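You operate a simulated robot arm through the tools that you are given. There is no shell and no other tool. Be economical: measure what you need, move in short steps, check, and stop when the job is done.

Carry out the task below with a simulated two-armed robot. There is one attempt and no reset: what you move stays moved.

## Task
Clear the green drum: long stick clamped in the blue vice, short sticks racked.
Fine: wind the vice open first; leave the stand locked.

It is judged by the outcome, as a careful person would: the job done as asked, and still so three seconds after it is handed in. It fails if anything else is knocked over, pushed out of place, dropped, spilled or broken.

## Robot
Two 7-joint arms with three-finger grippers on one trunk, on a base that drives. Base frame: it is fixed to the floor where the robot stands at the start and does not move with it; the origin is under the middle of the robot, x ahead of it, y to its left, z up. Units: m, degrees, N and s.
The left shoulder is at the start at [0.036, 0.154, 1.025], the right one opposite. With the tool pointing down near the work surface each hand reaches from about 0.1 to 0.62 m from the robot's upright axis, wherever it stands, measured 20 degrees to its own side. Places, roughly: band wing screw [0.6, 0.3, 1]; blue vice [0.8, 0, 0.9]; green drum [0.6, 0.2, 0.9]; holes of the stick rack [0.4, 0.2, 0.9]; knob of the blue vice [0.7, 0, 0.9]; left clamp tab [0.6, 0.2, 1]; left wing nut [0.6, 0.2, 1]; right clamp tab [0.6, 0.2, 1]; right wing nut [0.6, 0.2, 1]; stand lock lever [0.5, 0, 0.9]. Payload 2.69 kg a hand.
Tool frame (each hand has its own): the origin (TCP) lies between the finger pads and is the grasp point; the fingertips stand 0.029 m ahead of it; z points along the fingers, y is the line along which they close. Largest opening 0.12 m; the body of the gripper starts 0.078 m behind the TCP.
Orientation is that of the tool frame in the base frame, as [roll, pitch, yaw] about the fixed x, y, z axes, in that order (R = Rz(yaw) Ry(pitch) Rx(roll)). With the fingers straight down and closing along the base's y, the tool's x points along the base's -x, its y along +y and its z along -z.

## Interface
- The arms move only by the tool step_arm. It takes "left_steps", "right_steps" or both (then of equal length, played together; a hand with none holds still); each is a list of rows, each an object (a shift or turn left out is 0, a gripper value left out holds the last) with "offset": the shift along the tool's x, y, z in m, a list of three; "angular": the turn, a rotation vector about the tool's x, y, z in degrees, a list of three; "hand": the closure, from 0 (fully open) to 1 (shut). In form: [{"offset": [dx, dy, dz], "angular": [ax, ay, az], "hand": hand}, ...]. A call has 1 to 12 rows; each row shifts and turns the commanded pose from where the row before left it, along the tool's axes as they then stand. Each row takes 0.2 s and may step no farther than 0.05 m and 8.6 degrees from the row before; otherwise, or with a gripper value out of range, the whole call is refused. A pose out of reach is approached as far as the arm can. The call stops where the force on the tool passes 40 N (or 10 N more than at its start, if that is more) or the arm is blocked; 0.2 s more then pass. Each finger halts on what it meets, pressing with about 38 N; the grip force reading is that of the motor and also rises with nothing between the fingers. The clock runs only during rows and for 0.2 s after the last one: add rows that do not move to give the fingers time. The reply holds the time, the measured pose of the TCP, the force on the tool along the base axes, the opening and the grip force, in the units named above and with some noise, with the torque about the TCP (base axes, N m) and any sound that the robot's microphone picked up.
- Cameras (640 x 400 px; columns grow to the right, rows downward): "scene" is now at [0.1446, 0.0173, 1.2151]; the picture's right is [0.19, -0.98, 0.00], its down [-0.17, -0.03, -0.99] and it looks along [0.97, 0.19, -0.17] (base axes); focal length 214 px, centre (320, 200). "left" rides on the left gripper at [0.063, 0, -0.104] in its tool frame; the picture's right is [0.00, 1.00, 0.00], its down [-0.83, 0.00, -0.56] and it looks along [-0.56, 0.00, 0.83] (tool axes); focal length 275 px, centre (320, 200). "right" rides on the right gripper at [0.063, 0, -0.104] in its tool frame; the picture's right is [0.00, 1.00, 0.00], its down [-0.83, 0.00, -0.56] and it looks along [-0.56, 0.00, 0.83] (tool axes); focal length 275 px, centre (320, 200). There is no depth. A picture from a camera that has moved, and an enlarged one, comes with that camera's place and axes in the base frame and with its lens.
- grab_frame(camera): a new picture of that camera. No time passes.
- move_column(by): slides the trunk up (or, below 0, down) by that many m; the arms and the scene camera ride with it, the base frame stays. It gives what a move gives, with no picture.
- base_move(legs): drives the robot by 1 to 6 legs, each [ahead, left, turn to the left] in m, m and degrees, along the robot's own axes; the way and the turn of a leg run together, so that a leg with both is an arc; at most 1.5 m and 180 degrees a leg. The arms and the cameras ride along, it lands a little off, and it stops where it bumps. It gives what a move gives.
- aim_head(pan, tilt): turns the head with the scene camera to pan (to the left, within 80 degrees either way) and tilt (down, from -29 to 69), counted from straight ahead of the robot. It gives what a move gives.
- zoom(camera, box): a new picture of the part [left, top, right, bottom] of that camera's present view, enlarged. No time passes.
- hand_in(): hands the job in; it is judged then, once.

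Go step by step. Nothing tells you exact positions but the pictures and the camera data: compare them with the known pose of the tool, close in by small moves and look again before you grip or let go. The budget is 120 turns and 88 pictures, counting those below and the enlarged ones. Unless the task says otherwise, let go and move clear before handing in, and close with one line.

The tools are called after ">>>" as name(argument=value, ...) on one line, values as JSON. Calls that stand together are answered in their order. step_arm: Moves the arms, as the interface text tells. Its arguments: {"type":"object","properties":{"left_steps":{"type":"array","items":{"type":"object","properties":{"offset":{"type":"array","items":{"type":"number"}},"angular":{"type":"array","items":{"type":"number"}},"hand":{"type":"number"}}}},"right_steps":{"type":"array","items":{"type":"object","properties":{"offset":{"type":"array","items":{"type":"number"}},"angular":{"type":"array","items":{"type":"number"}},"hand":{"type":"number"}}}}},"required":[]} The other tools are called the same way: move_column (by) slides the trunk up or down; base_move (legs) drives the base; aim_head (pan, tilt) turns the head that bears the scene camera; grab_frame (camera) takes a picture; zoom (camera, box) takes an enlarged picture of a part of a camera's view; hand_in () hands the job in.

At the start:

```text
t: 0.0
left_eef_pos: [0.3752, 0.3457, 0.9992]
left_orientation: [180.0, -0.1, -180.0]
left_force: [0.5, 0.2, 0.2]
left_wrist_torque: [-0.01, 0.03, 0.03]
left_gripper_width: 0.1201
left_grasp_force: 0.1
right_eef_pos: [0.2772, -0.0422, 1.1849]
right_orientation: [-180.0, 0.0, -179.9]
right_force: [0.6, -0.1, 0.8]
right_wrist_torque: [0.01, 0.01, -0.02]
right_gripper_width: 0.12
right_grasp_force: 0.1
trunk travel left (down, up): [-0.39, 0.048]
robot x, y, heading: [-0.0002, -0.003, -0.0]
head pan, tilt: [11.0, 9.7]
```

scene: 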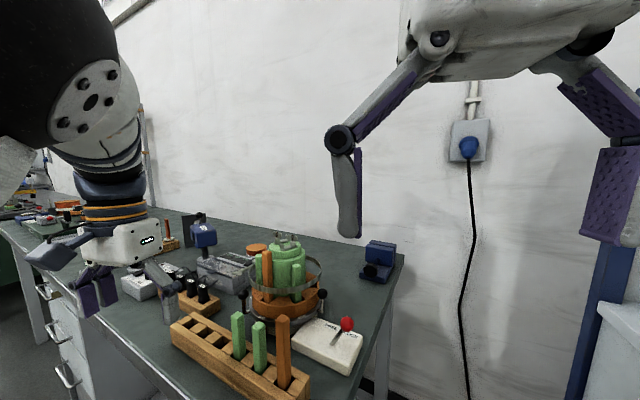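
right: 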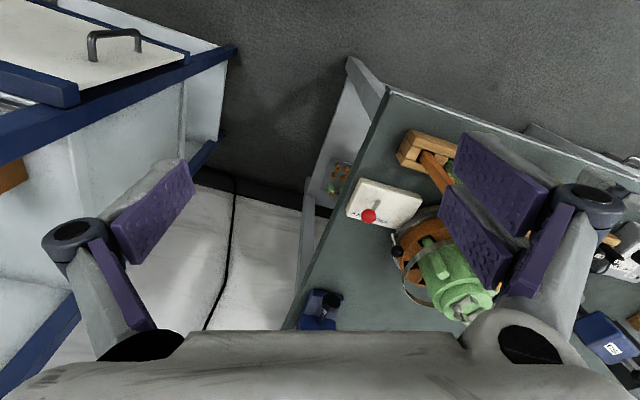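
left: 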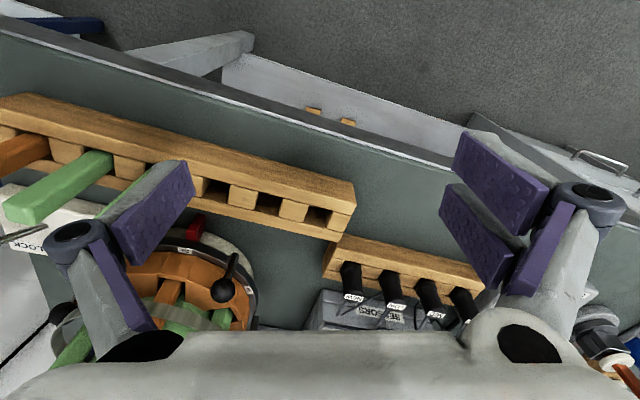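

I see a bench with the green drum on an orange stand, a rack with some sticks, a lock lever plate and a blue vice. I'll look closer at the drum, the rack and the vice before moving.

>>> zoom(camera="scene", box=[220, 215, 350, 335])

>>> zoom(camera="scene", box=[160, 220, 420, 400])

>>> zoom(camera="right", box=[280, 100, 560, 340])

```text
3.33 times, centred on (285, 275) of scene
camera zoom: at [0.1446, 0.0173, 1.2151], right [0.19, -0.98, 0.0], down [-0.17, -0.03, -0.99], along [0.97, 0.19, -0.17], focal length 715 px, centre (437, -50)
```

zoom: 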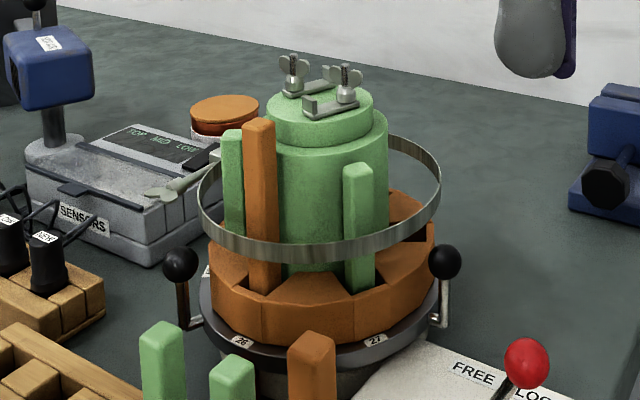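

```text
2.22 times, centred on (290, 310) of scene
camera zoom: at [0.1446, 0.0173, 1.2151], right [0.19, -0.98, 0.0], down [-0.17, -0.03, -0.99], along [0.97, 0.19, -0.17], focal length 477 px, centre (387, -44)
```

zoom: 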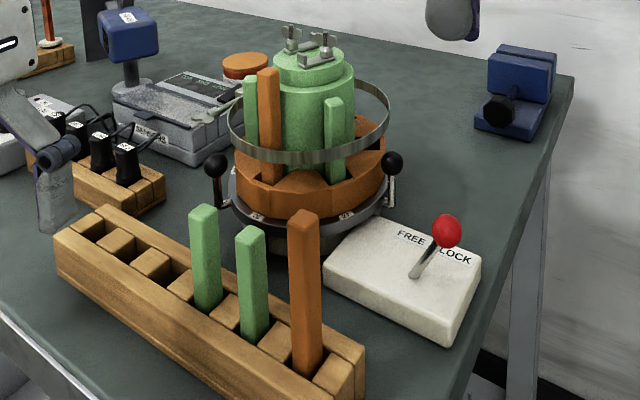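

```text
1.67 times, centred on (420, 220) of right
camera zoom: at [0.2144, -0.0426, 1.2897], right [0.0, 1.0, 0.0], down [0.83, 0.0, 0.56], along [0.56, 0.0, -0.83], focal length 459 px, centre (153, 167)
```

zoom: 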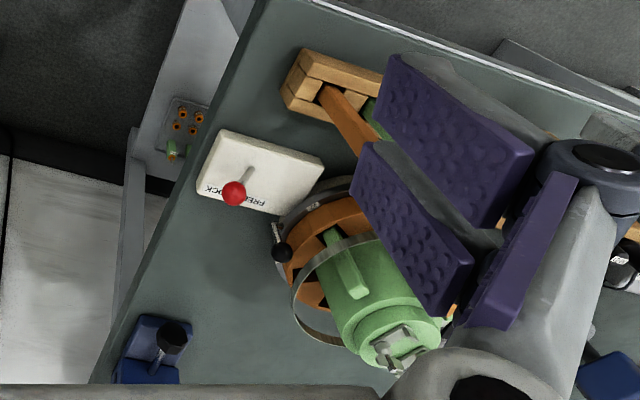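

The drum holds at least three sticks inside a metal band, and two winged clamps sit on its top. I'll lift the left hand for a view from above and move the right hand aside.

>>> step_arm(left_steps=[{"offset": [0, 0, -0.05]}, {"offset": [0, 0, -0.05]}, {"offset": [0, 0, -0.05]}, {"offset": [0, 0, -0.05]}, {"offset": [0, 0, -0.05]}, {"offset": [0, -0.05, 0]}, {"offset": [0, -0.05, 0]}, {"offset": [-0.03, -0.05, 0]}], right_steps=[{"offset": [0, -0.05, 0]}, {"offset": [0, -0.05, 0]}, {"offset": [0, -0.05, 0]}, {"offset": [0, -0.05, 0]}, {"offset": [0, -0.03, 0]}, {"offset": [0, 0, 0]}, {"offset": [0, 0, 0]}, {"offset": [0, 0, 0]}])

>>> grab_frame(camera="left")

>>> grab_frame(camera="right")

```text
refused: row 8 steps farther than a row can; nothing moved
```

```text
81 pictures are left
camera left: at [0.3111, 0.3467, 1.1045], right [0.0, 1.0, 0.0], down [0.83, 0.0, 0.56], along [0.56, 0.0, -0.83], focal length 275 px, centre (320, 200)
```

left: 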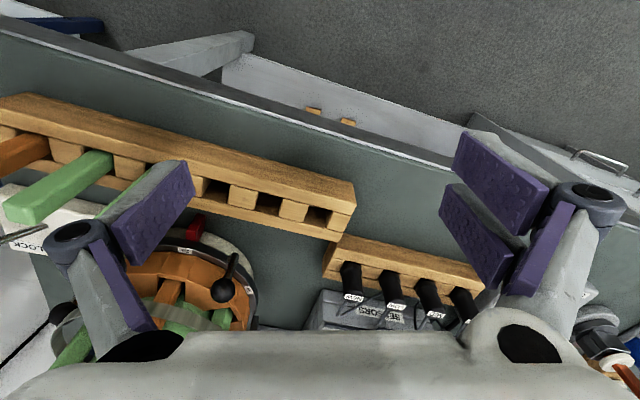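

```text
80 pictures are left
camera right: at [0.2144, -0.0426, 1.2897], right [0.0, 1.0, 0.0], down [0.83, 0.0, 0.56], along [0.56, 0.0, -0.83], focal length 275 px, centre (320, 200)
```

right: 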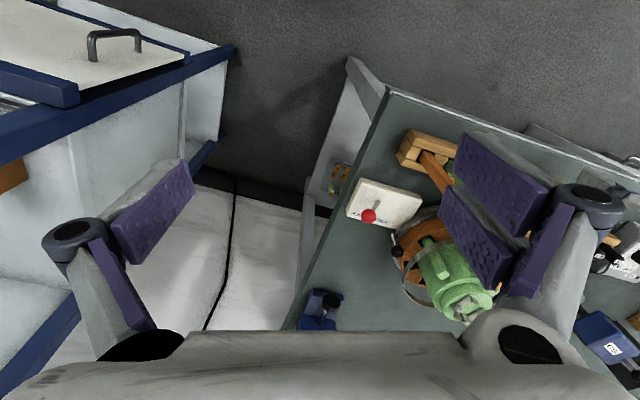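

The move was refused because one row stepped slightly too far. I'll send it again with smaller rows.

>>> step_arm(left_steps=[{"offset": [0, 0, -0.05]}, {"offset": [0, 0, -0.05]}, {"offset": [0, 0, -0.05]}, {"offset": [0, 0, -0.05]}, {"offset": [0, 0, -0.05]}, {"offset": [0, -0.05, 0]}, {"offset": [0, -0.05, 0]}, {"offset": [0, -0.05, 0]}, {"offset": [-0.04, 0, 0]}], right_steps=[{"offset": [0, -0.05, 0]}, {"offset": [0, -0.05, 0]}, {"offset": [0, -0.05, 0]}, {"offset": [0, -0.05, 0]}, {"offset": [0, -0.03, 0]}, {"offset": [0, 0, 0]}, {"offset": [0, 0, 0]}, {"offset": [0, 0, 0]}, {"offset": [0, 0, 0]}])

>>> grab_frame(camera="left")

```text
t: 2.0
left_eef_pos: [0.4431, 0.2159, 1.1746]
left_orientation: [180.0, 0.2, -179.9]
left_force: [0.8, -0.2, 0.6]
left_wrist_torque: [0.02, 0.0, -0.01]
left_gripper_width: 0.1202
left_grasp_force: 0.1
left hand out of reach, approached as far as the arm can: row 4, 5, 6, 7, 8, 9
right_eef_pos: [0.2935, -0.2366, 1.1185]
right_orientation: [-180.0, 0.0, -179.9]
right_force: [0.9, 0.5, 0.0]
right_wrist_torque: [0.0, -0.01, -0.03]
right_gripper_width: 0.12
right_grasp_force: 0.2
right hand out of reach, approached as far as the arm can: row 2, 3, 4, 5
trunk travel left (down, up): [-0.39, 0.048]
robot x, y, heading: [-0.001, 0.0023, 0.3]
head pan, tilt: [11.0, 9.7]
```

```text
79 pictures are left
camera left: at [0.3789, 0.2168, 1.2788], right [0.0, 1.0, 0.0], down [0.83, 0.0, 0.56], along [0.56, 0.0, -0.83], focal length 275 px, centre (320, 200)
```

left: 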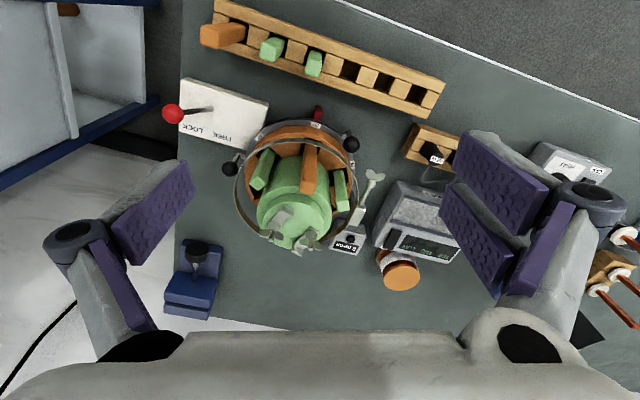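

The view from above is good. I'll zoom in on the drum, the rack and the vice.

>>> zoom(camera="left", box=[215, 100, 395, 265])

>>> zoom(camera="left", box=[155, 0, 455, 180])

>>> zoom(camera="left", box=[150, 225, 250, 330])

>>> grab_frame(camera="scene")

```text
2.42 times, centred on (305, 182) of left
camera zoom: at [0.3789, 0.2168, 1.2788], right [0.0, 1.0, 0.0], down [0.83, 0.0, 0.56], along [0.56, 0.0, -0.83], focal length 667 px, centre (356, 242)
```

zoom: 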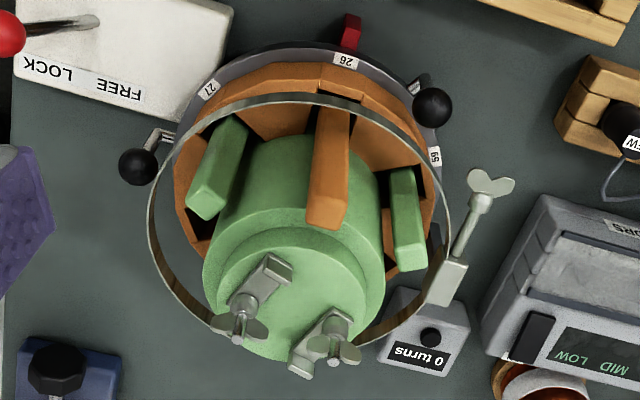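

```text
2.13 times, centred on (305, 90) of left
camera zoom: at [0.3789, 0.2168, 1.2788], right [0.0, 1.0, 0.0], down [0.83, 0.0, 0.56], along [0.56, 0.0, -0.83], focal length 587 px, centre (352, 435)
```

zoom: 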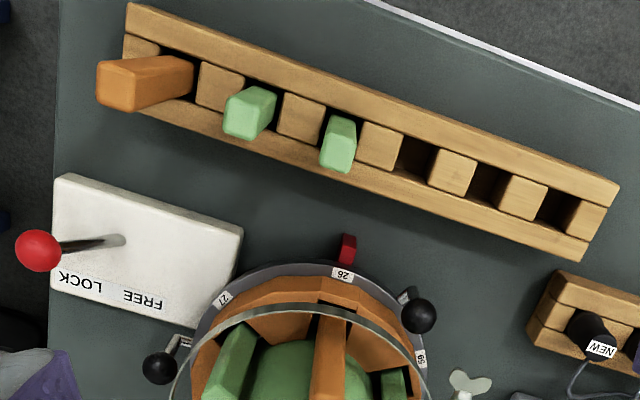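

```text
3.81 times, centred on (200, 278) of left
camera zoom: at [0.3789, 0.2168, 1.2788], right [0.0, 1.0, 0.0], down [0.83, 0.0, 0.56], along [0.56, 0.0, -0.83], focal length 1049 px, centre (777, -95)
```

zoom: 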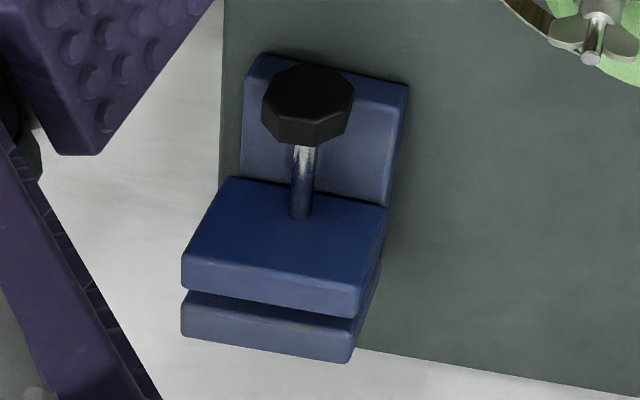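

```text
75 pictures are left
camera scene: at [0.1447, 0.0183, 1.215], right [0.19, -0.98, 0.0], down [-0.17, -0.03, -0.99], along [0.97, 0.19, -0.17], focal length 214 px, centre (320, 200)
```

scene: 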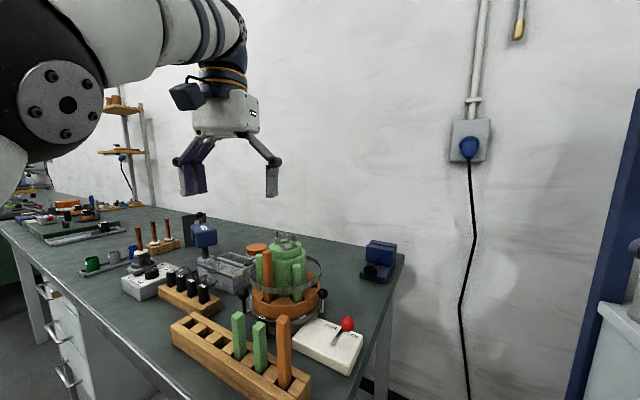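

The drum holds three sticks: a long orange one and two short green ones. The vice knob is at about (0.749, -0.013, 0.903), with its screw axis yawed about -17° and the jaws almost shut. I'll swing the right hand to point forward and down at 45° so it can turn the knob, and check the gauge near the drum.

>>> step_arm(right_steps=[{"angular": [0, 0, 8.5], "offset": [-0.02, 0, 0]}, {"angular": [0, 0, 8.5], "offset": [-0.03, 0, 0]}, {"angular": [0, -8, 0]}, {"angular": [0, -8, 0]}, {"angular": [0, -8, 0]}, {"angular": [0, -8, 0]}, {"angular": [0, -8, 0]}, {"angular": [0, -5, 0]}])

>>> zoom(camera="left", box=[320, 160, 390, 260])

```text
t: 3.8
left_eef_pos: [0.443, 0.2138, 1.1753]
left_orientation: [-180.0, 0.3, 180.0]
left_force: [0.3, 0.4, -0.6]
left_wrist_torque: [-0.01, -0.01, -0.02]
left_gripper_width: 0.1202
left_grasp_force: 0.2
right_eef_pos: [0.3445, -0.2406, 1.1202]
right_orientation: [179.9, 45.1, 163.0]
right_force: [0.1, -0.6, -0.4]
right_wrist_torque: [-0.03, 0.01, -0.01]
right_gripper_width: 0.1198
right_grasp_force: 0.0
trunk travel left (down, up): [-0.39, 0.048]
robot x, y, heading: [0.0037, -0.0007, 0.4]
head pan, tilt: [11.0, 9.7]
```

```text
4.00 times, centred on (355, 210) of left
camera zoom: at [0.3786, 0.2154, 1.2789], right [0.01, 1.0, 0.0], down [0.83, 0.0, 0.56], along [0.56, 0.0, -0.83], focal length 1101 px, centre (180, 160)
```

zoom: 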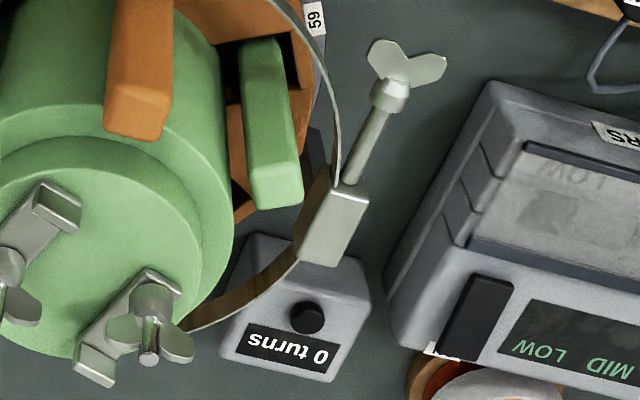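

The counter belongs to the drum stand, so I'll leave it alone. I'll tilt the right hand flatter and bring it to about 0.12 m short of the vice knob.

>>> step_arm(right_steps=[{"angular": [0, -8, 0], "hand": 0.375}, {"angular": [0, -7, 0]}, {"offset": [0.003, 0.0373, 0.0295]}, {"offset": [0.003, 0.0373, 0.0295]}, {"offset": [0.003, 0.0373, 0.0295]}, {"offset": [0.003, 0.0373, 0.0295]}, {"offset": [0.003, 0.0373, 0.0295]}, {"offset": [0.003, 0.0373, 0.0295]}, {"offset": [0.003, 0.0373, 0.0295]}, {"offset": [0.003, 0.0373, 0.0295]}, {"offset": [0.003, 0.0373, 0.0295]}])

>>> grab_frame(camera="right")

>>> grab_frame(camera="scene")

```text
t: 6.2
left_eef_pos: [0.4436, 0.2152, 1.1746]
left_orientation: [179.9, 0.1, -180.0]
left_force: [-0.9, -0.3, 0.0]
left_wrist_torque: [-0.02, 0.02, -0.01]
left_gripper_width: 0.1197
left_grasp_force: 0.0
right_eef_pos: [0.6495, 0.0153, 0.9643]
right_orientation: [179.8, 59.9, 162.7]
right_force: [0.4, -0.1, -0.3]
right_wrist_torque: [0.02, -0.02, -0.04]
right_gripper_width: 0.075
right_grasp_force: 0.1
trunk travel left (down, up): [-0.39, 0.048]
robot x, y, heading: [0.0008, 0.0028, -0.1]
head pan, tilt: [11.0, 9.7]
```

```text
73 pictures are left
camera right: at [0.5321, 0.0517, 0.9625], right [0.29, 0.96, 0.0], down [-0.06, 0.02, 1.0], along [0.95, -0.29, 0.06], focal length 275 px, centre (320, 200)
```

right: 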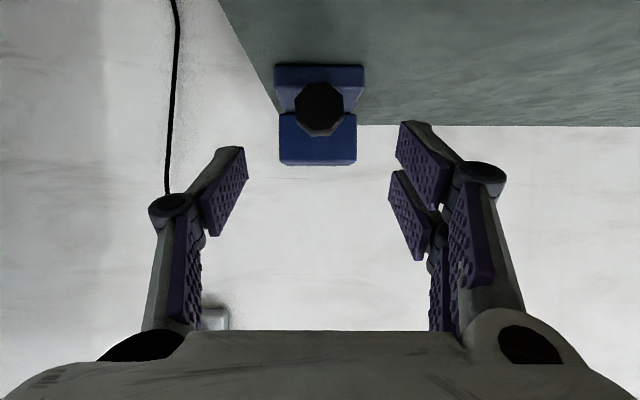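

```text
72 pictures are left
camera scene: at [0.1458, 0.0172, 1.2148], right [0.19, -0.98, 0.0], down [-0.17, -0.03, -0.99], along [0.97, 0.19, -0.17], focal length 214 px, centre (320, 200)
```

scene: 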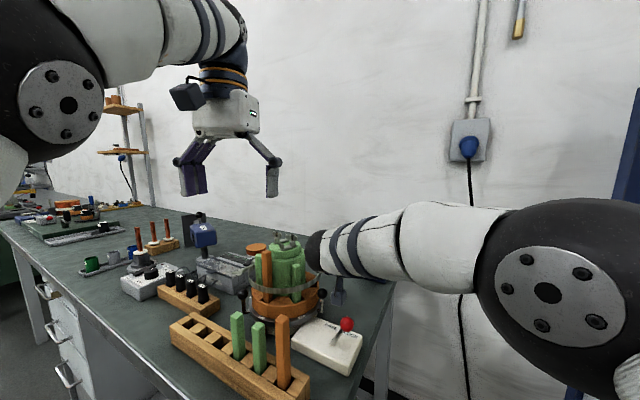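

The hand is lined up with the knob. I'll zoom in to read how the knob's flats are set.

>>> zoom(camera="right", box=[260, 50, 380, 180])

```text
3.08 times, centred on (320, 115) of right
camera zoom: at [0.5321, 0.0517, 0.9625], right [0.29, 0.96, 0.0], down [-0.06, 0.02, 1.0], along [0.95, -0.29, 0.06], focal length 847 px, centre (320, 462)
```

zoom: 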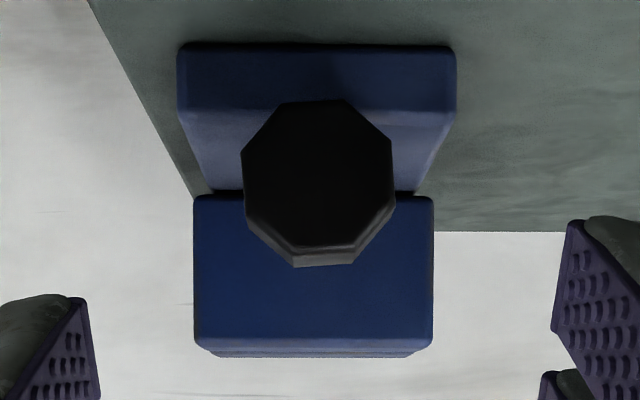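

The knob is about 41 mm across its flats, and the flats stand nearly vertical. I'll stop 3 cm in front of it and lean the hand right by 41° about the screw axis, so each turn has room to swing up counter-clockwise.

>>> step_arm(right_steps=[{"offset": [0.0095, 0.0, 0.0317], "hand": 0.54}, {"offset": [0.0095, 0.0, 0.0317]}, {"offset": [0.00013, -0.00207, 8e-05], "angular": [-4.1, 0, 7.1]}, {"offset": [0.00013, -0.00207, 8e-05], "angular": [-4.1, 0, 7.1]}, {"offset": [0.00013, -0.00207, 8e-05], "angular": [-4.1, 0, 7.1]}, {"offset": [0.00013, -0.00207, 8e-05], "angular": [-4.1, 0, 7.1]}, {"offset": [0.00013, -0.00207, 8e-05], "angular": [-4.1, 0, 7.1]}, {}])

>>> grab_frame(camera="right")

>>> zoom(camera="left", box=[120, 180, 300, 330])

```text
t: 8.0
left_eef_pos: [0.442, 0.2159, 1.1745]
left_orientation: [-180.0, 0.2, -180.0]
left_force: [0.3, 0.1, -0.3]
left_wrist_torque: [0.0, -0.01, -0.02]
left_gripper_width: 0.1201
left_grasp_force: 0.1
right_eef_pos: [0.6892, -0.0036, 0.9116]
right_orientation: [119.7, 40.8, 114.4]
right_force: [-1.2, -0.5, 0.0]
right_wrist_torque: [0.0, 0.0, 0.02]
right_gripper_width: 0.0554
right_grasp_force: 0.1
trunk travel left (down, up): [-0.39, 0.048]
robot x, y, heading: [-0.0014, 0.0002, 0.1]
head pan, tilt: [11.0, 9.7]
```

```text
70 pictures are left
camera right: at [0.5725, 0.033, 0.9098], right [0.22, 0.72, 0.65], down [-0.25, -0.61, 0.76], along [0.94, -0.33, 0.05], focal length 275 px, centre (320, 200)
```

right: 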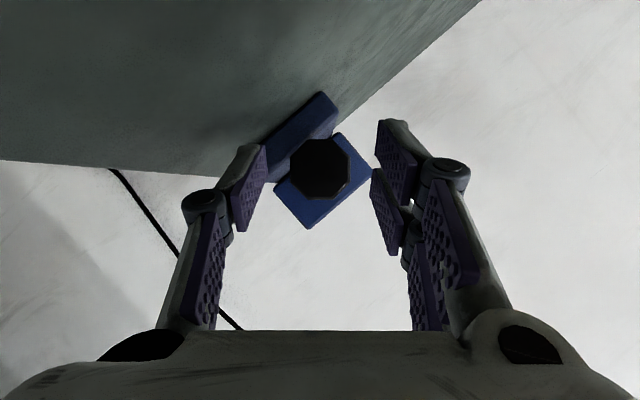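

```text
2.67 times, centred on (210, 255) of left
camera zoom: at [0.3782, 0.2161, 1.2789], right [0.0, 1.0, 0.0], down [0.83, 0.0, 0.56], along [0.56, 0.0, -0.83], focal length 734 px, centre (613, 53)
```

zoom: 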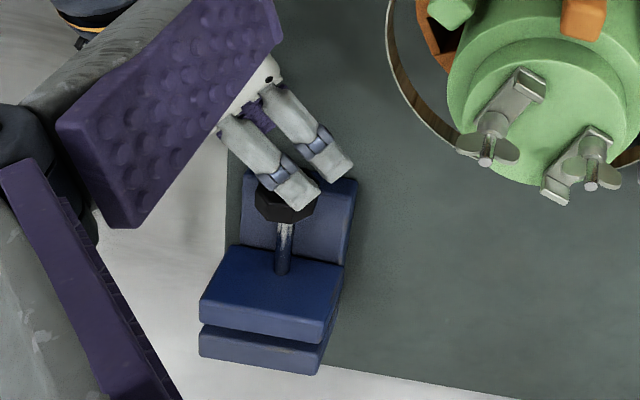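

The flats line up with the fingers. I'll advance 4 cm along the screw axis and close on the knob.

>>> step_arm(right_steps=[{"offset": [-0.01, 0, 0.0173]}, {"offset": [-0.01, 0, 0.0173]}, {}, {"hand": 1.0}, {}])

>>> grab_frame(camera="right")

```text
t: 9.2
left_eef_pos: [0.4415, 0.2152, 1.1749]
left_orientation: [179.9, 0.3, 180.0]
left_force: [0.5, 0.2, 0.6]
left_wrist_torque: [-0.01, 0.0, 0.0]
left_gripper_width: 0.12
left_grasp_force: 0.0
right_eef_pos: [0.7288, -0.0175, 0.9118]
right_orientation: [119.8, 40.9, 114.4]
right_force: [1.5, 1.7, 2.9]
right_wrist_torque: [0.13, 0.15, 0.33]
right_gripper_width: 0.0388
right_grasp_force: 45.1
trunk travel left (down, up): [-0.39, 0.048]
robot x, y, heading: [-0.0008, -0.0022, -0.2]
head pan, tilt: [11.0, 9.7]
```

```text
68 pictures are left
camera right: at [0.6128, 0.0209, 0.9097], right [0.22, 0.73, 0.65], down [-0.25, -0.6, 0.76], along [0.94, -0.33, 0.05], focal length 275 px, centre (320, 200)
```

right: 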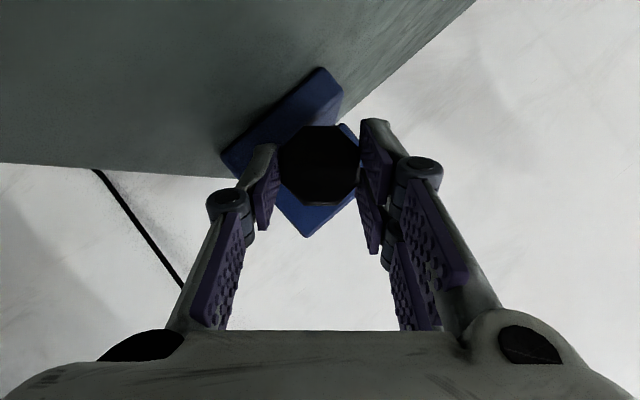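

I have the knob, reading 38.8 mm across. I'll turn it 43° counter-clockwise and check what happens.

>>> step_arm(right_steps=[{"offset": [0.00014, 0.00217, 8e-05], "angular": [4.28, 0, -7.41]}, {"offset": [0.00014, 0.00217, 8e-05], "angular": [4.28, 0, -7.41]}, {"offset": [0.00014, 0.00217, 8e-05], "angular": [4.28, 0, -7.41]}, {"offset": [0.00014, 0.00217, 8e-05], "angular": [4.28, 0, -7.41]}, {"offset": [0.00014, 0.00217, 8e-05], "angular": [4.28, 0, -7.41]}])

>>> zoom(camera="left", box=[150, 225, 250, 330])

>>> grab_frame(camera="right")

```text
t: 10.5
left_eef_pos: [0.447, 0.2162, 1.1716]
left_orientation: [-179.9, -0.1, -180.0]
left_force: [-0.5, 0.4, 0.8]
left_wrist_torque: [0.01, -0.03, 0.02]
left_gripper_width: 0.1198
left_grasp_force: 0.0
right_eef_pos: [0.7259, -0.0095, 0.9143]
right_orientation: [172.3, 60.0, 156.4]
right_force: [22.4, 4.8, -6.2]
right_wrist_torque: [0.0, -0.37, 0.38]
right_gripper_width: 0.0382
right_grasp_force: 45.0
right hand out of reach, approached as far as the arm can: row 4, 5
trunk travel left (down, up): [-0.39, 0.048]
robot x, y, heading: [0.0005, 0.0018, 0.3]
head pan, tilt: [11.0, 9.7]
stopped in row 5 (right hand): the force on the tool passed its limit at 69 N (the readings are from after the stop); the commanded pose is now the measured one
```

```text
3.81 times, centred on (200, 278) of left
camera zoom: at [0.3832, 0.2165, 1.2773], right [0.0, 1.0, 0.0], down [0.83, 0.0, 0.56], along [0.56, 0.0, -0.83], focal length 1049 px, centre (777, -95)
```

zoom: 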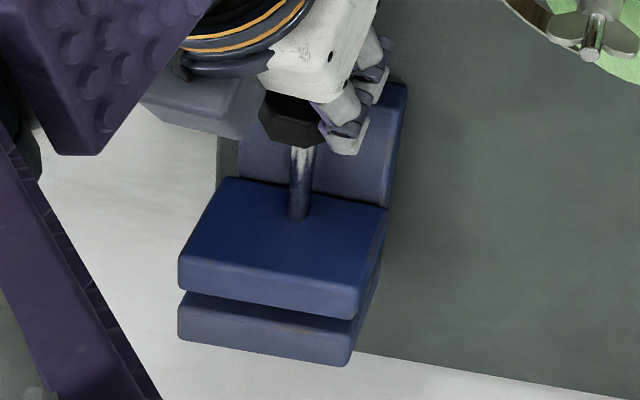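

```text
66 pictures are left
camera right: at [0.608, 0.0265, 0.9114], right [0.29, 0.96, 0.06], down [-0.09, -0.04, 1.0], along [0.95, -0.29, 0.07], focal length 275 px, centre (320, 200)
```

right: 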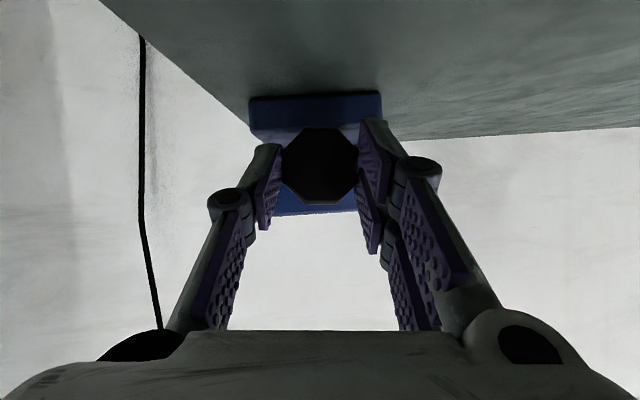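

The knob turns, but the arm ran out of reach at the end of the stroke. I'll let go, back off 12 cm along the axis and drive the base a little forward.

>>> step_arm(right_steps=[{"hand": 0.5}, {}, {"offset": [0.02, 0, -0.0346]}, {"offset": [0.02, 0, -0.0346]}, {"offset": [0.02, 0, -0.0346]}])

>>> base_move(legs=[[0.08, 0, 0]])

>>> grab_frame(camera="right")

>>> grab_frame(camera="left")

```text
t: 11.6
left_eef_pos: [0.4452, 0.217, 1.1756]
left_orientation: [180.0, 0.3, 179.9]
left_force: [-0.9, -0.2, 0.0]
left_wrist_torque: [-0.02, -0.07, 0.03]
left_gripper_width: 0.12
left_grasp_force: 0.0
right_eef_pos: [0.6309, 0.014, 0.9179]
right_orientation: [171.4, 61.3, 154.9]
right_force: [26.6, 1.0, -9.0]
right_wrist_torque: [-0.24, -1.34, -1.23]
right_gripper_width: 0.0601
right_grasp_force: 0.0
trunk travel left (down, up): [-0.39, 0.048]
robot x, y, heading: [0.0038, -0.0031, 0.2]
head pan, tilt: [11.0, 9.7]
stopped in row 5 (right hand): the force on the tool passed its limit at 110 N (the readings are from after the stop); the commanded pose is now the measured one
```

```text
t: 12.7
left_eef_pos: [0.5243, 0.2162, 1.1755]
left_orientation: [180.0, 0.1, 180.0]
left_force: [0.5, 0.3, -0.1]
left_wrist_torque: [-0.01, 0.07, -0.02]
left_gripper_width: 0.12
left_grasp_force: 0.1
right_eef_pos: [0.7092, 0.0134, 0.9161]
right_orientation: [171.6, 61.0, 155.3]
right_force: [0.5, 0.3, 0.3]
right_wrist_torque: [-0.01, 0.01, -0.04]
right_gripper_width: 0.0601
right_grasp_force: 0.1
trunk travel left (down, up): [-0.39, 0.048]
robot x, y, heading: [0.0812, -0.0053, 0.2]
head pan, tilt: [11.0, 9.7]
```

```text
65 pictures are left
camera right: at [0.5927, 0.0513, 0.912], right [0.3, 0.95, 0.07], down [-0.11, -0.04, 0.99], along [0.95, -0.3, 0.09], focal length 275 px, centre (320, 200)
```

right: 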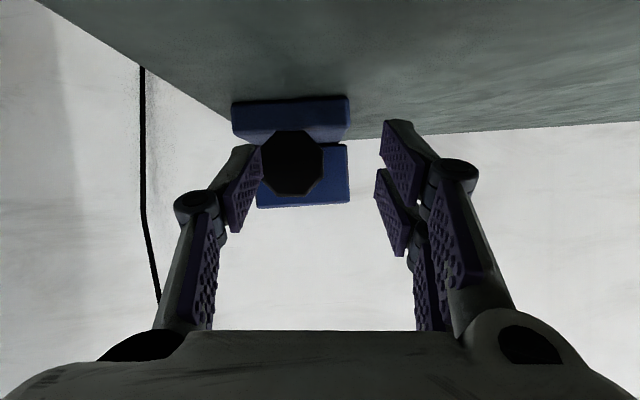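

```text
64 pictures are left
camera left: at [0.4597, 0.2158, 1.2795], right [0.0, 1.0, 0.0], down [0.83, 0.0, 0.56], along [0.56, 0.0, -0.83], focal length 275 px, centre (320, 200)
```

left: 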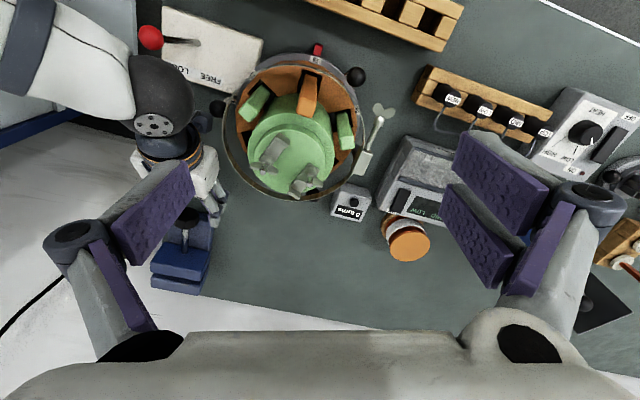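

The base moved 8 cm forward, and the drum, lever and vice all stayed where they were. I'll re-centre on the knob axis, lean right again, then grip and turn a full stroke.

>>> step_arm(right_steps=[{"offset": [-0.0005, -0.016, -0.0035]}, {"offset": [0.00014, -0.00217, 8e-05], "angular": [-4.3, 0, 7.44]}, {"offset": [0.00014, -0.00217, 8e-05], "angular": [-4.3, 0, 7.44]}, {"offset": [0.00014, -0.00217, 8e-05], "angular": [-4.3, 0, 7.44]}, {"offset": [0.00014, -0.00217, 8e-05], "angular": [-4.3, 0, 7.44]}, {"offset": [0.00014, -0.00217, 8e-05], "angular": [-4.3, 0, 7.44]}, {"offset": [-0.015, 0, 0.026]}, {}, {"hand": 1.0}, {}])

>>> grab_frame(camera="right")

```text
t: 14.9
left_eef_pos: [0.5221, 0.2144, 1.1763]
left_orientation: [-180.0, 0.3, 179.9]
left_force: [-0.6, 0.1, -0.8]
left_wrist_torque: [0.01, 0.02, 0.01]
left_gripper_width: 0.1199
left_grasp_force: 0.0
right_eef_pos: [0.7253, -0.0207, 0.9148]
right_orientation: [113.5, 37.0, 109.9]
right_force: [-3.9, -3.1, -3.0]
right_wrist_torque: [-0.12, -0.05, -0.54]
right_gripper_width: 0.0378
right_grasp_force: 44.9
trunk travel left (down, up): [-0.39, 0.048]
robot x, y, heading: [0.0792, 0.0025, -0.0]
head pan, tilt: [11.0, 9.7]
```

```text
63 pictures are left
camera right: at [0.6089, 0.0182, 0.9106], right [0.19, 0.66, 0.73], down [-0.3, -0.67, 0.68], along [0.94, -0.35, 0.07], focal length 275 px, centre (320, 200)
```

right: 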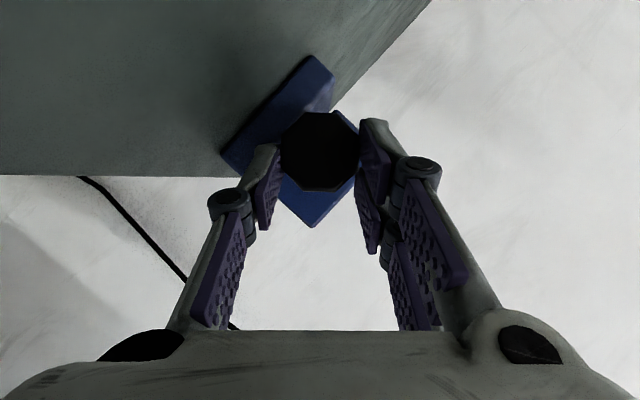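

The knob is gripped again. I'll run one full cycle: turn, open, return and close.

>>> step_arm(right_steps=[{"offset": [0.00014, 0.00217, 8e-05], "angular": [4.28, 0, -7.41]}, {"offset": [0.00014, 0.00217, 8e-05], "angular": [4.28, 0, -7.41]}, {"offset": [0.00014, 0.00217, 8e-05], "angular": [4.28, 0, -7.41]}, {"offset": [0.00014, 0.00217, 8e-05], "angular": [4.28, 0, -7.41]}, {"offset": [0.00014, 0.00217, 8e-05], "angular": [4.28, 0, -7.41]}, {"hand": 0.55}, {"offset": [0.00014, -0.00217, 8e-05], "angular": [-4.28, 0, 7.41]}, {"offset": [0.00014, -0.00217, 8e-05], "angular": [-4.28, 0, 7.41]}, {"offset": [0.00014, -0.00217, 8e-05], "angular": [-4.28, 0, 7.41]}, {"offset": [0.00014, -0.00217, 8e-05], "angular": [-4.28, 0, 7.41]}, {"offset": [0.00014, -0.00217, 8e-05], "angular": [-4.28, 0, 7.41]}, {"hand": 1.0}])

>>> zoom(camera="left", box=[130, 190, 250, 310])

```text
t: 17.5
left_eef_pos: [0.523, 0.2152, 1.1755]
left_orientation: [179.9, 0.2, -180.0]
left_force: [0.4, -0.6, 0.0]
left_wrist_torque: [-0.01, -0.02, -0.02]
left_gripper_width: 0.12
left_grasp_force: 0.1
right_eef_pos: [0.7272, -0.0203, 0.9128]
right_orientation: [113.7, 36.9, 109.9]
right_force: [-1.0, -2.3, -3.9]
right_wrist_torque: [0.09, 0.46, -0.39]
right_gripper_width: 0.0381
right_grasp_force: 44.6
trunk travel left (down, up): [-0.39, 0.048]
robot x, y, heading: [0.0803, 0.0042, -0.2]
head pan, tilt: [11.0, 9.7]
```

```text
3.33 times, centred on (190, 250) of left
camera zoom: at [0.4594, 0.2154, 1.2795], right [0.0, 1.0, 0.0], down [0.83, 0.0, 0.56], along [0.56, 0.0, -0.83], focal length 918 px, centre (753, 33)
```

zoom: 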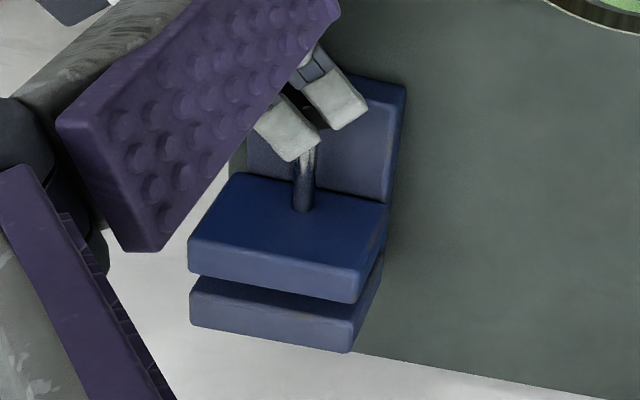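

The cycle works cleanly. I'll take a tight picture of the jaws for reference, then run several more cycles.

>>> zoom(camera="left", box=[155, 235, 215, 300])

>>> step_arm(right_steps=[{"offset": [0.00014, 0.00217, 8e-05], "angular": [4.28, 0, -7.41]}, {"offset": [0.00014, 0.00217, 8e-05], "angular": [4.28, 0, -7.41]}, {"offset": [0.00014, 0.00217, 8e-05], "angular": [4.28, 0, -7.41]}, {"offset": [0.00014, 0.00217, 8e-05], "angular": [4.28, 0, -7.41]}, {"offset": [0.00014, 0.00217, 8e-05], "angular": [4.28, 0, -7.41]}, {"hand": 0.55}, {"offset": [0.00014, -0.00217, 8e-05], "angular": [-4.28, 0, 7.41]}, {"offset": [0.00014, -0.00217, 8e-05], "angular": [-4.28, 0, 7.41]}, {"offset": [0.00014, -0.00217, 8e-05], "angular": [-4.28, 0, 7.41]}, {"offset": [0.00014, -0.00217, 8e-05], "angular": [-4.28, 0, 7.41]}, {"offset": [0.00014, -0.00217, 8e-05], "angular": [-4.28, 0, 7.41]}, {"hand": 1.0}])

>>> step_arm(right_steps=[{"offset": [0.00014, 0.00217, 8e-05], "angular": [4.28, 0, -7.41]}, {"offset": [0.00014, 0.00217, 8e-05], "angular": [4.28, 0, -7.41]}, {"offset": [0.00014, 0.00217, 8e-05], "angular": [4.28, 0, -7.41]}, {"offset": [0.00014, 0.00217, 8e-05], "angular": [4.28, 0, -7.41]}, {"offset": [0.00014, 0.00217, 8e-05], "angular": [4.28, 0, -7.41]}, {"hand": 0.55}, {"offset": [0.00014, -0.00217, 8e-05], "angular": [-4.28, 0, 7.41]}, {"offset": [0.00014, -0.00217, 8e-05], "angular": [-4.28, 0, 7.41]}, {"offset": [0.00014, -0.00217, 8e-05], "angular": [-4.28, 0, 7.41]}, {"offset": [0.00014, -0.00217, 8e-05], "angular": [-4.28, 0, 7.41]}, {"offset": [0.00014, -0.00217, 8e-05], "angular": [-4.28, 0, 7.41]}, {"hand": 1.0}])

>>> zoom(camera="left", box=[155, 235, 215, 300])

>>> grab_frame(camera="right")

```text
6.15 times, centred on (185, 268) of left
camera zoom: at [0.4594, 0.2154, 1.2795], right [0.0, 1.0, 0.0], down [0.83, 0.0, 0.56], along [0.56, 0.0, -0.83], focal length 1694 px, centre (1151, -215)
```

zoom: 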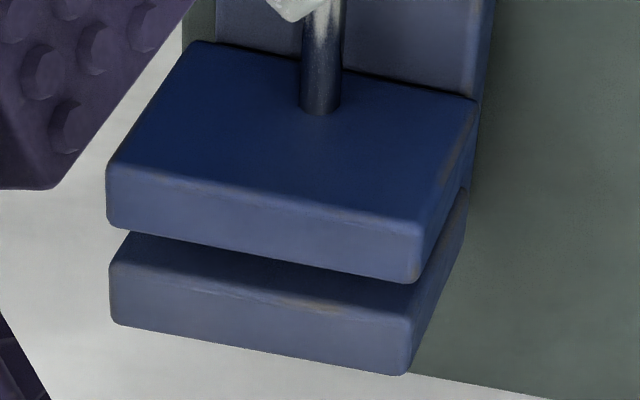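

```text
t: 20.1
left_eef_pos: [0.523, 0.2142, 1.1755]
left_orientation: [179.9, 0.2, -179.9]
left_force: [0.4, 0.4, 0.1]
left_wrist_torque: [0.0, 0.0, 0.02]
left_gripper_width: 0.1199
left_grasp_force: 0.0
right_eef_pos: [0.7265, -0.0211, 0.9136]
right_orientation: [113.6, 36.9, 109.9]
right_force: [-0.9, -1.3, -2.4]
right_wrist_torque: [0.02, 0.31, -0.34]
right_gripper_width: 0.0385
right_grasp_force: 44.6
trunk travel left (down, up): [-0.39, 0.048]
robot x, y, heading: [0.0794, 0.0003, -0.2]
head pan, tilt: [11.0, 9.7]
```

```text
t: 22.7
left_eef_pos: [0.5245, 0.2151, 1.1762]
left_orientation: [180.0, 0.2, 179.9]
left_force: [-0.2, -0.2, 0.6]
left_wrist_torque: [-0.01, -0.01, -0.02]
left_gripper_width: 0.1201
left_grasp_force: 0.1
right_eef_pos: [0.7264, -0.0205, 0.9149]
right_orientation: [113.7, 37.0, 110.0]
right_force: [-0.9, -2.2, -4.6]
right_wrist_torque: [0.05, 0.47, -0.26]
right_gripper_width: 0.0383
right_grasp_force: 44.8
trunk travel left (down, up): [-0.39, 0.048]
robot x, y, heading: [0.0796, -0.0005, 0.1]
head pan, tilt: [11.0, 9.7]
```

```text
6.15 times, centred on (185, 268) of left
camera zoom: at [0.4594, 0.2153, 1.2795], right [0.0, 1.0, 0.0], down [0.83, 0.0, 0.56], along [0.56, 0.0, -0.83], focal length 1694 px, centre (1151, -215)
```

zoom: 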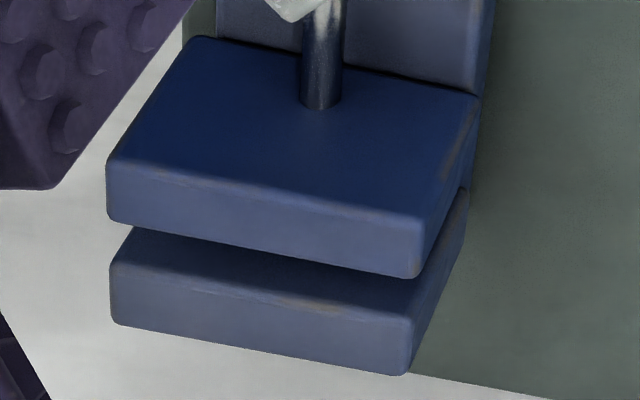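

```text
59 pictures are left
camera right: at [0.6113, 0.0189, 0.9095], right [0.19, 0.66, 0.73], down [-0.3, -0.67, 0.68], along [0.94, -0.35, 0.07], focal length 275 px, centre (320, 200)
```

right: 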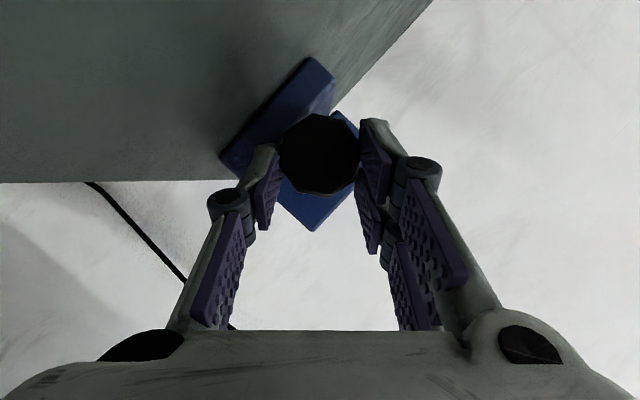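

Each full cycle opens the jaw about 1 mm, and the gap is now roughly 17 mm. The stick is about 17–18 mm thick, so I'll run more cycles to about 23 mm.

>>> step_arm(right_steps=[{"offset": [0.00014, 0.00217, 8e-05], "angular": [4.28, 0, -7.41]}, {"offset": [0.00014, 0.00217, 8e-05], "angular": [4.28, 0, -7.41]}, {"offset": [0.00014, 0.00217, 8e-05], "angular": [4.28, 0, -7.41]}, {"offset": [0.00014, 0.00217, 8e-05], "angular": [4.28, 0, -7.41]}, {"offset": [0.00014, 0.00217, 8e-05], "angular": [4.28, 0, -7.41]}, {"hand": 0.55}, {"offset": [0.00014, -0.00217, 8e-05], "angular": [-4.28, 0, 7.41]}, {"offset": [0.00014, -0.00217, 8e-05], "angular": [-4.28, 0, 7.41]}, {"offset": [0.00014, -0.00217, 8e-05], "angular": [-4.28, 0, 7.41]}, {"offset": [0.00014, -0.00217, 8e-05], "angular": [-4.28, 0, 7.41]}, {"offset": [0.00014, -0.00217, 8e-05], "angular": [-4.28, 0, 7.41]}, {"hand": 1.0}])

>>> step_arm(right_steps=[{"offset": [0.00014, 0.00217, 8e-05], "angular": [4.28, 0, -7.41]}, {"offset": [0.00014, 0.00217, 8e-05], "angular": [4.28, 0, -7.41]}, {"offset": [0.00014, 0.00217, 8e-05], "angular": [4.28, 0, -7.41]}, {"offset": [0.00014, 0.00217, 8e-05], "angular": [4.28, 0, -7.41]}, {"offset": [0.00014, 0.00217, 8e-05], "angular": [4.28, 0, -7.41]}, {"hand": 0.55}, {"offset": [0.00014, -0.00217, 8e-05], "angular": [-4.28, 0, 7.41]}, {"offset": [0.00014, -0.00217, 8e-05], "angular": [-4.28, 0, 7.41]}, {"offset": [0.00014, -0.00217, 8e-05], "angular": [-4.28, 0, 7.41]}, {"offset": [0.00014, -0.00217, 8e-05], "angular": [-4.28, 0, 7.41]}, {"offset": [0.00014, -0.00217, 8e-05], "angular": [-4.28, 0, 7.41]}, {"hand": 1.0}])

>>> step_arm(right_steps=[{"offset": [0.00014, 0.00217, 8e-05], "angular": [4.28, 0, -7.41]}, {"offset": [0.00014, 0.00217, 8e-05], "angular": [4.28, 0, -7.41]}, {"offset": [0.00014, 0.00217, 8e-05], "angular": [4.28, 0, -7.41]}, {"offset": [0.00014, 0.00217, 8e-05], "angular": [4.28, 0, -7.41]}, {"offset": [0.00014, 0.00217, 8e-05], "angular": [4.28, 0, -7.41]}, {"hand": 0.55}, {"offset": [0.00014, -0.00217, 8e-05], "angular": [-4.28, 0, 7.41]}, {"offset": [0.00014, -0.00217, 8e-05], "angular": [-4.28, 0, 7.41]}, {"offset": [0.00014, -0.00217, 8e-05], "angular": [-4.28, 0, 7.41]}, {"offset": [0.00014, -0.00217, 8e-05], "angular": [-4.28, 0, 7.41]}, {"offset": [0.00014, -0.00217, 8e-05], "angular": [-4.28, 0, 7.41]}, {"hand": 1.0}])

>>> zoom(camera="left", box=[155, 235, 215, 300])

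>>> grab_frame(camera="right")

```text
t: 25.3
left_eef_pos: [0.5238, 0.2148, 1.1754]
left_orientation: [179.9, 0.2, -180.0]
left_force: [-0.3, -0.7, -0.3]
left_wrist_torque: [0.01, 0.01, -0.02]
left_gripper_width: 0.1198
left_grasp_force: 0.0
right_eef_pos: [0.7279, -0.0208, 0.9138]
right_orientation: [113.7, 37.0, 109.7]
right_force: [-0.2, -1.9, -3.3]
right_wrist_torque: [0.1, 0.45, -0.37]
right_gripper_width: 0.0387
right_grasp_force: 45.2
trunk travel left (down, up): [-0.39, 0.048]
robot x, y, heading: [0.0781, 0.0007, 0.1]
head pan, tilt: [11.0, 9.7]
```

```text
t: 27.9
left_eef_pos: [0.5231, 0.2143, 1.1756]
left_orientation: [179.8, 0.1, -180.0]
left_force: [0.7, -0.4, -0.7]
left_wrist_torque: [0.04, -0.02, 0.02]
left_gripper_width: 0.1202
left_grasp_force: 0.0
right_eef_pos: [0.7267, -0.0205, 0.9143]
right_orientation: [113.7, 36.9, 110.0]
right_force: [-2.9, -4.9, -5.0]
right_wrist_torque: [0.04, 0.43, -0.2]
right_gripper_width: 0.0387
right_grasp_force: 45.0
trunk travel left (down, up): [-0.39, 0.048]
robot x, y, heading: [0.0818, 0.0002, 0.2]
head pan, tilt: [11.0, 9.7]
```

```text
t: 30.5
left_eef_pos: [0.5235, 0.2147, 1.175]
left_orientation: [179.9, 0.2, 180.0]
left_force: [0.2, -0.9, 0.1]
left_wrist_torque: [0.0, -0.01, 0.01]
left_gripper_width: 0.1201
left_grasp_force: 0.1
right_eef_pos: [0.728, -0.0221, 0.9151]
right_orientation: [113.7, 36.9, 109.7]
right_force: [-1.3, -3.8, -3.3]
right_wrist_torque: [0.09, 0.45, -0.24]
right_gripper_width: 0.0387
right_grasp_force: 45.1
trunk travel left (down, up): [-0.39, 0.048]
robot x, y, heading: [0.0829, -0.0015, 0.2]
head pan, tilt: [11.0, 9.7]
```

```text
6.15 times, centred on (185, 268) of left
camera zoom: at [0.4593, 0.2152, 1.2796], right [0.0, 1.0, 0.0], down [0.83, 0.0, 0.56], along [0.56, 0.0, -0.83], focal length 1694 px, centre (1151, -215)
```

zoom: 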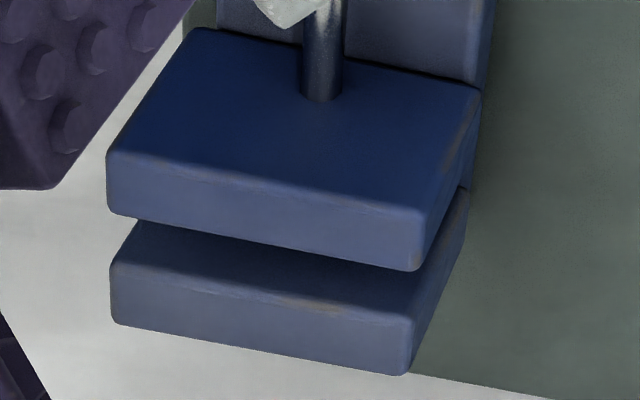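

```text
57 pictures are left
camera right: at [0.6123, 0.0171, 0.9109], right [0.19, 0.66, 0.73], down [-0.3, -0.67, 0.68], along [0.94, -0.35, 0.07], focal length 275 px, centre (320, 200)
```

right: 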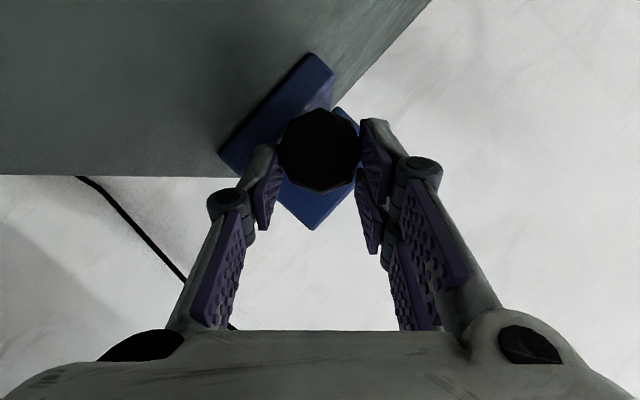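

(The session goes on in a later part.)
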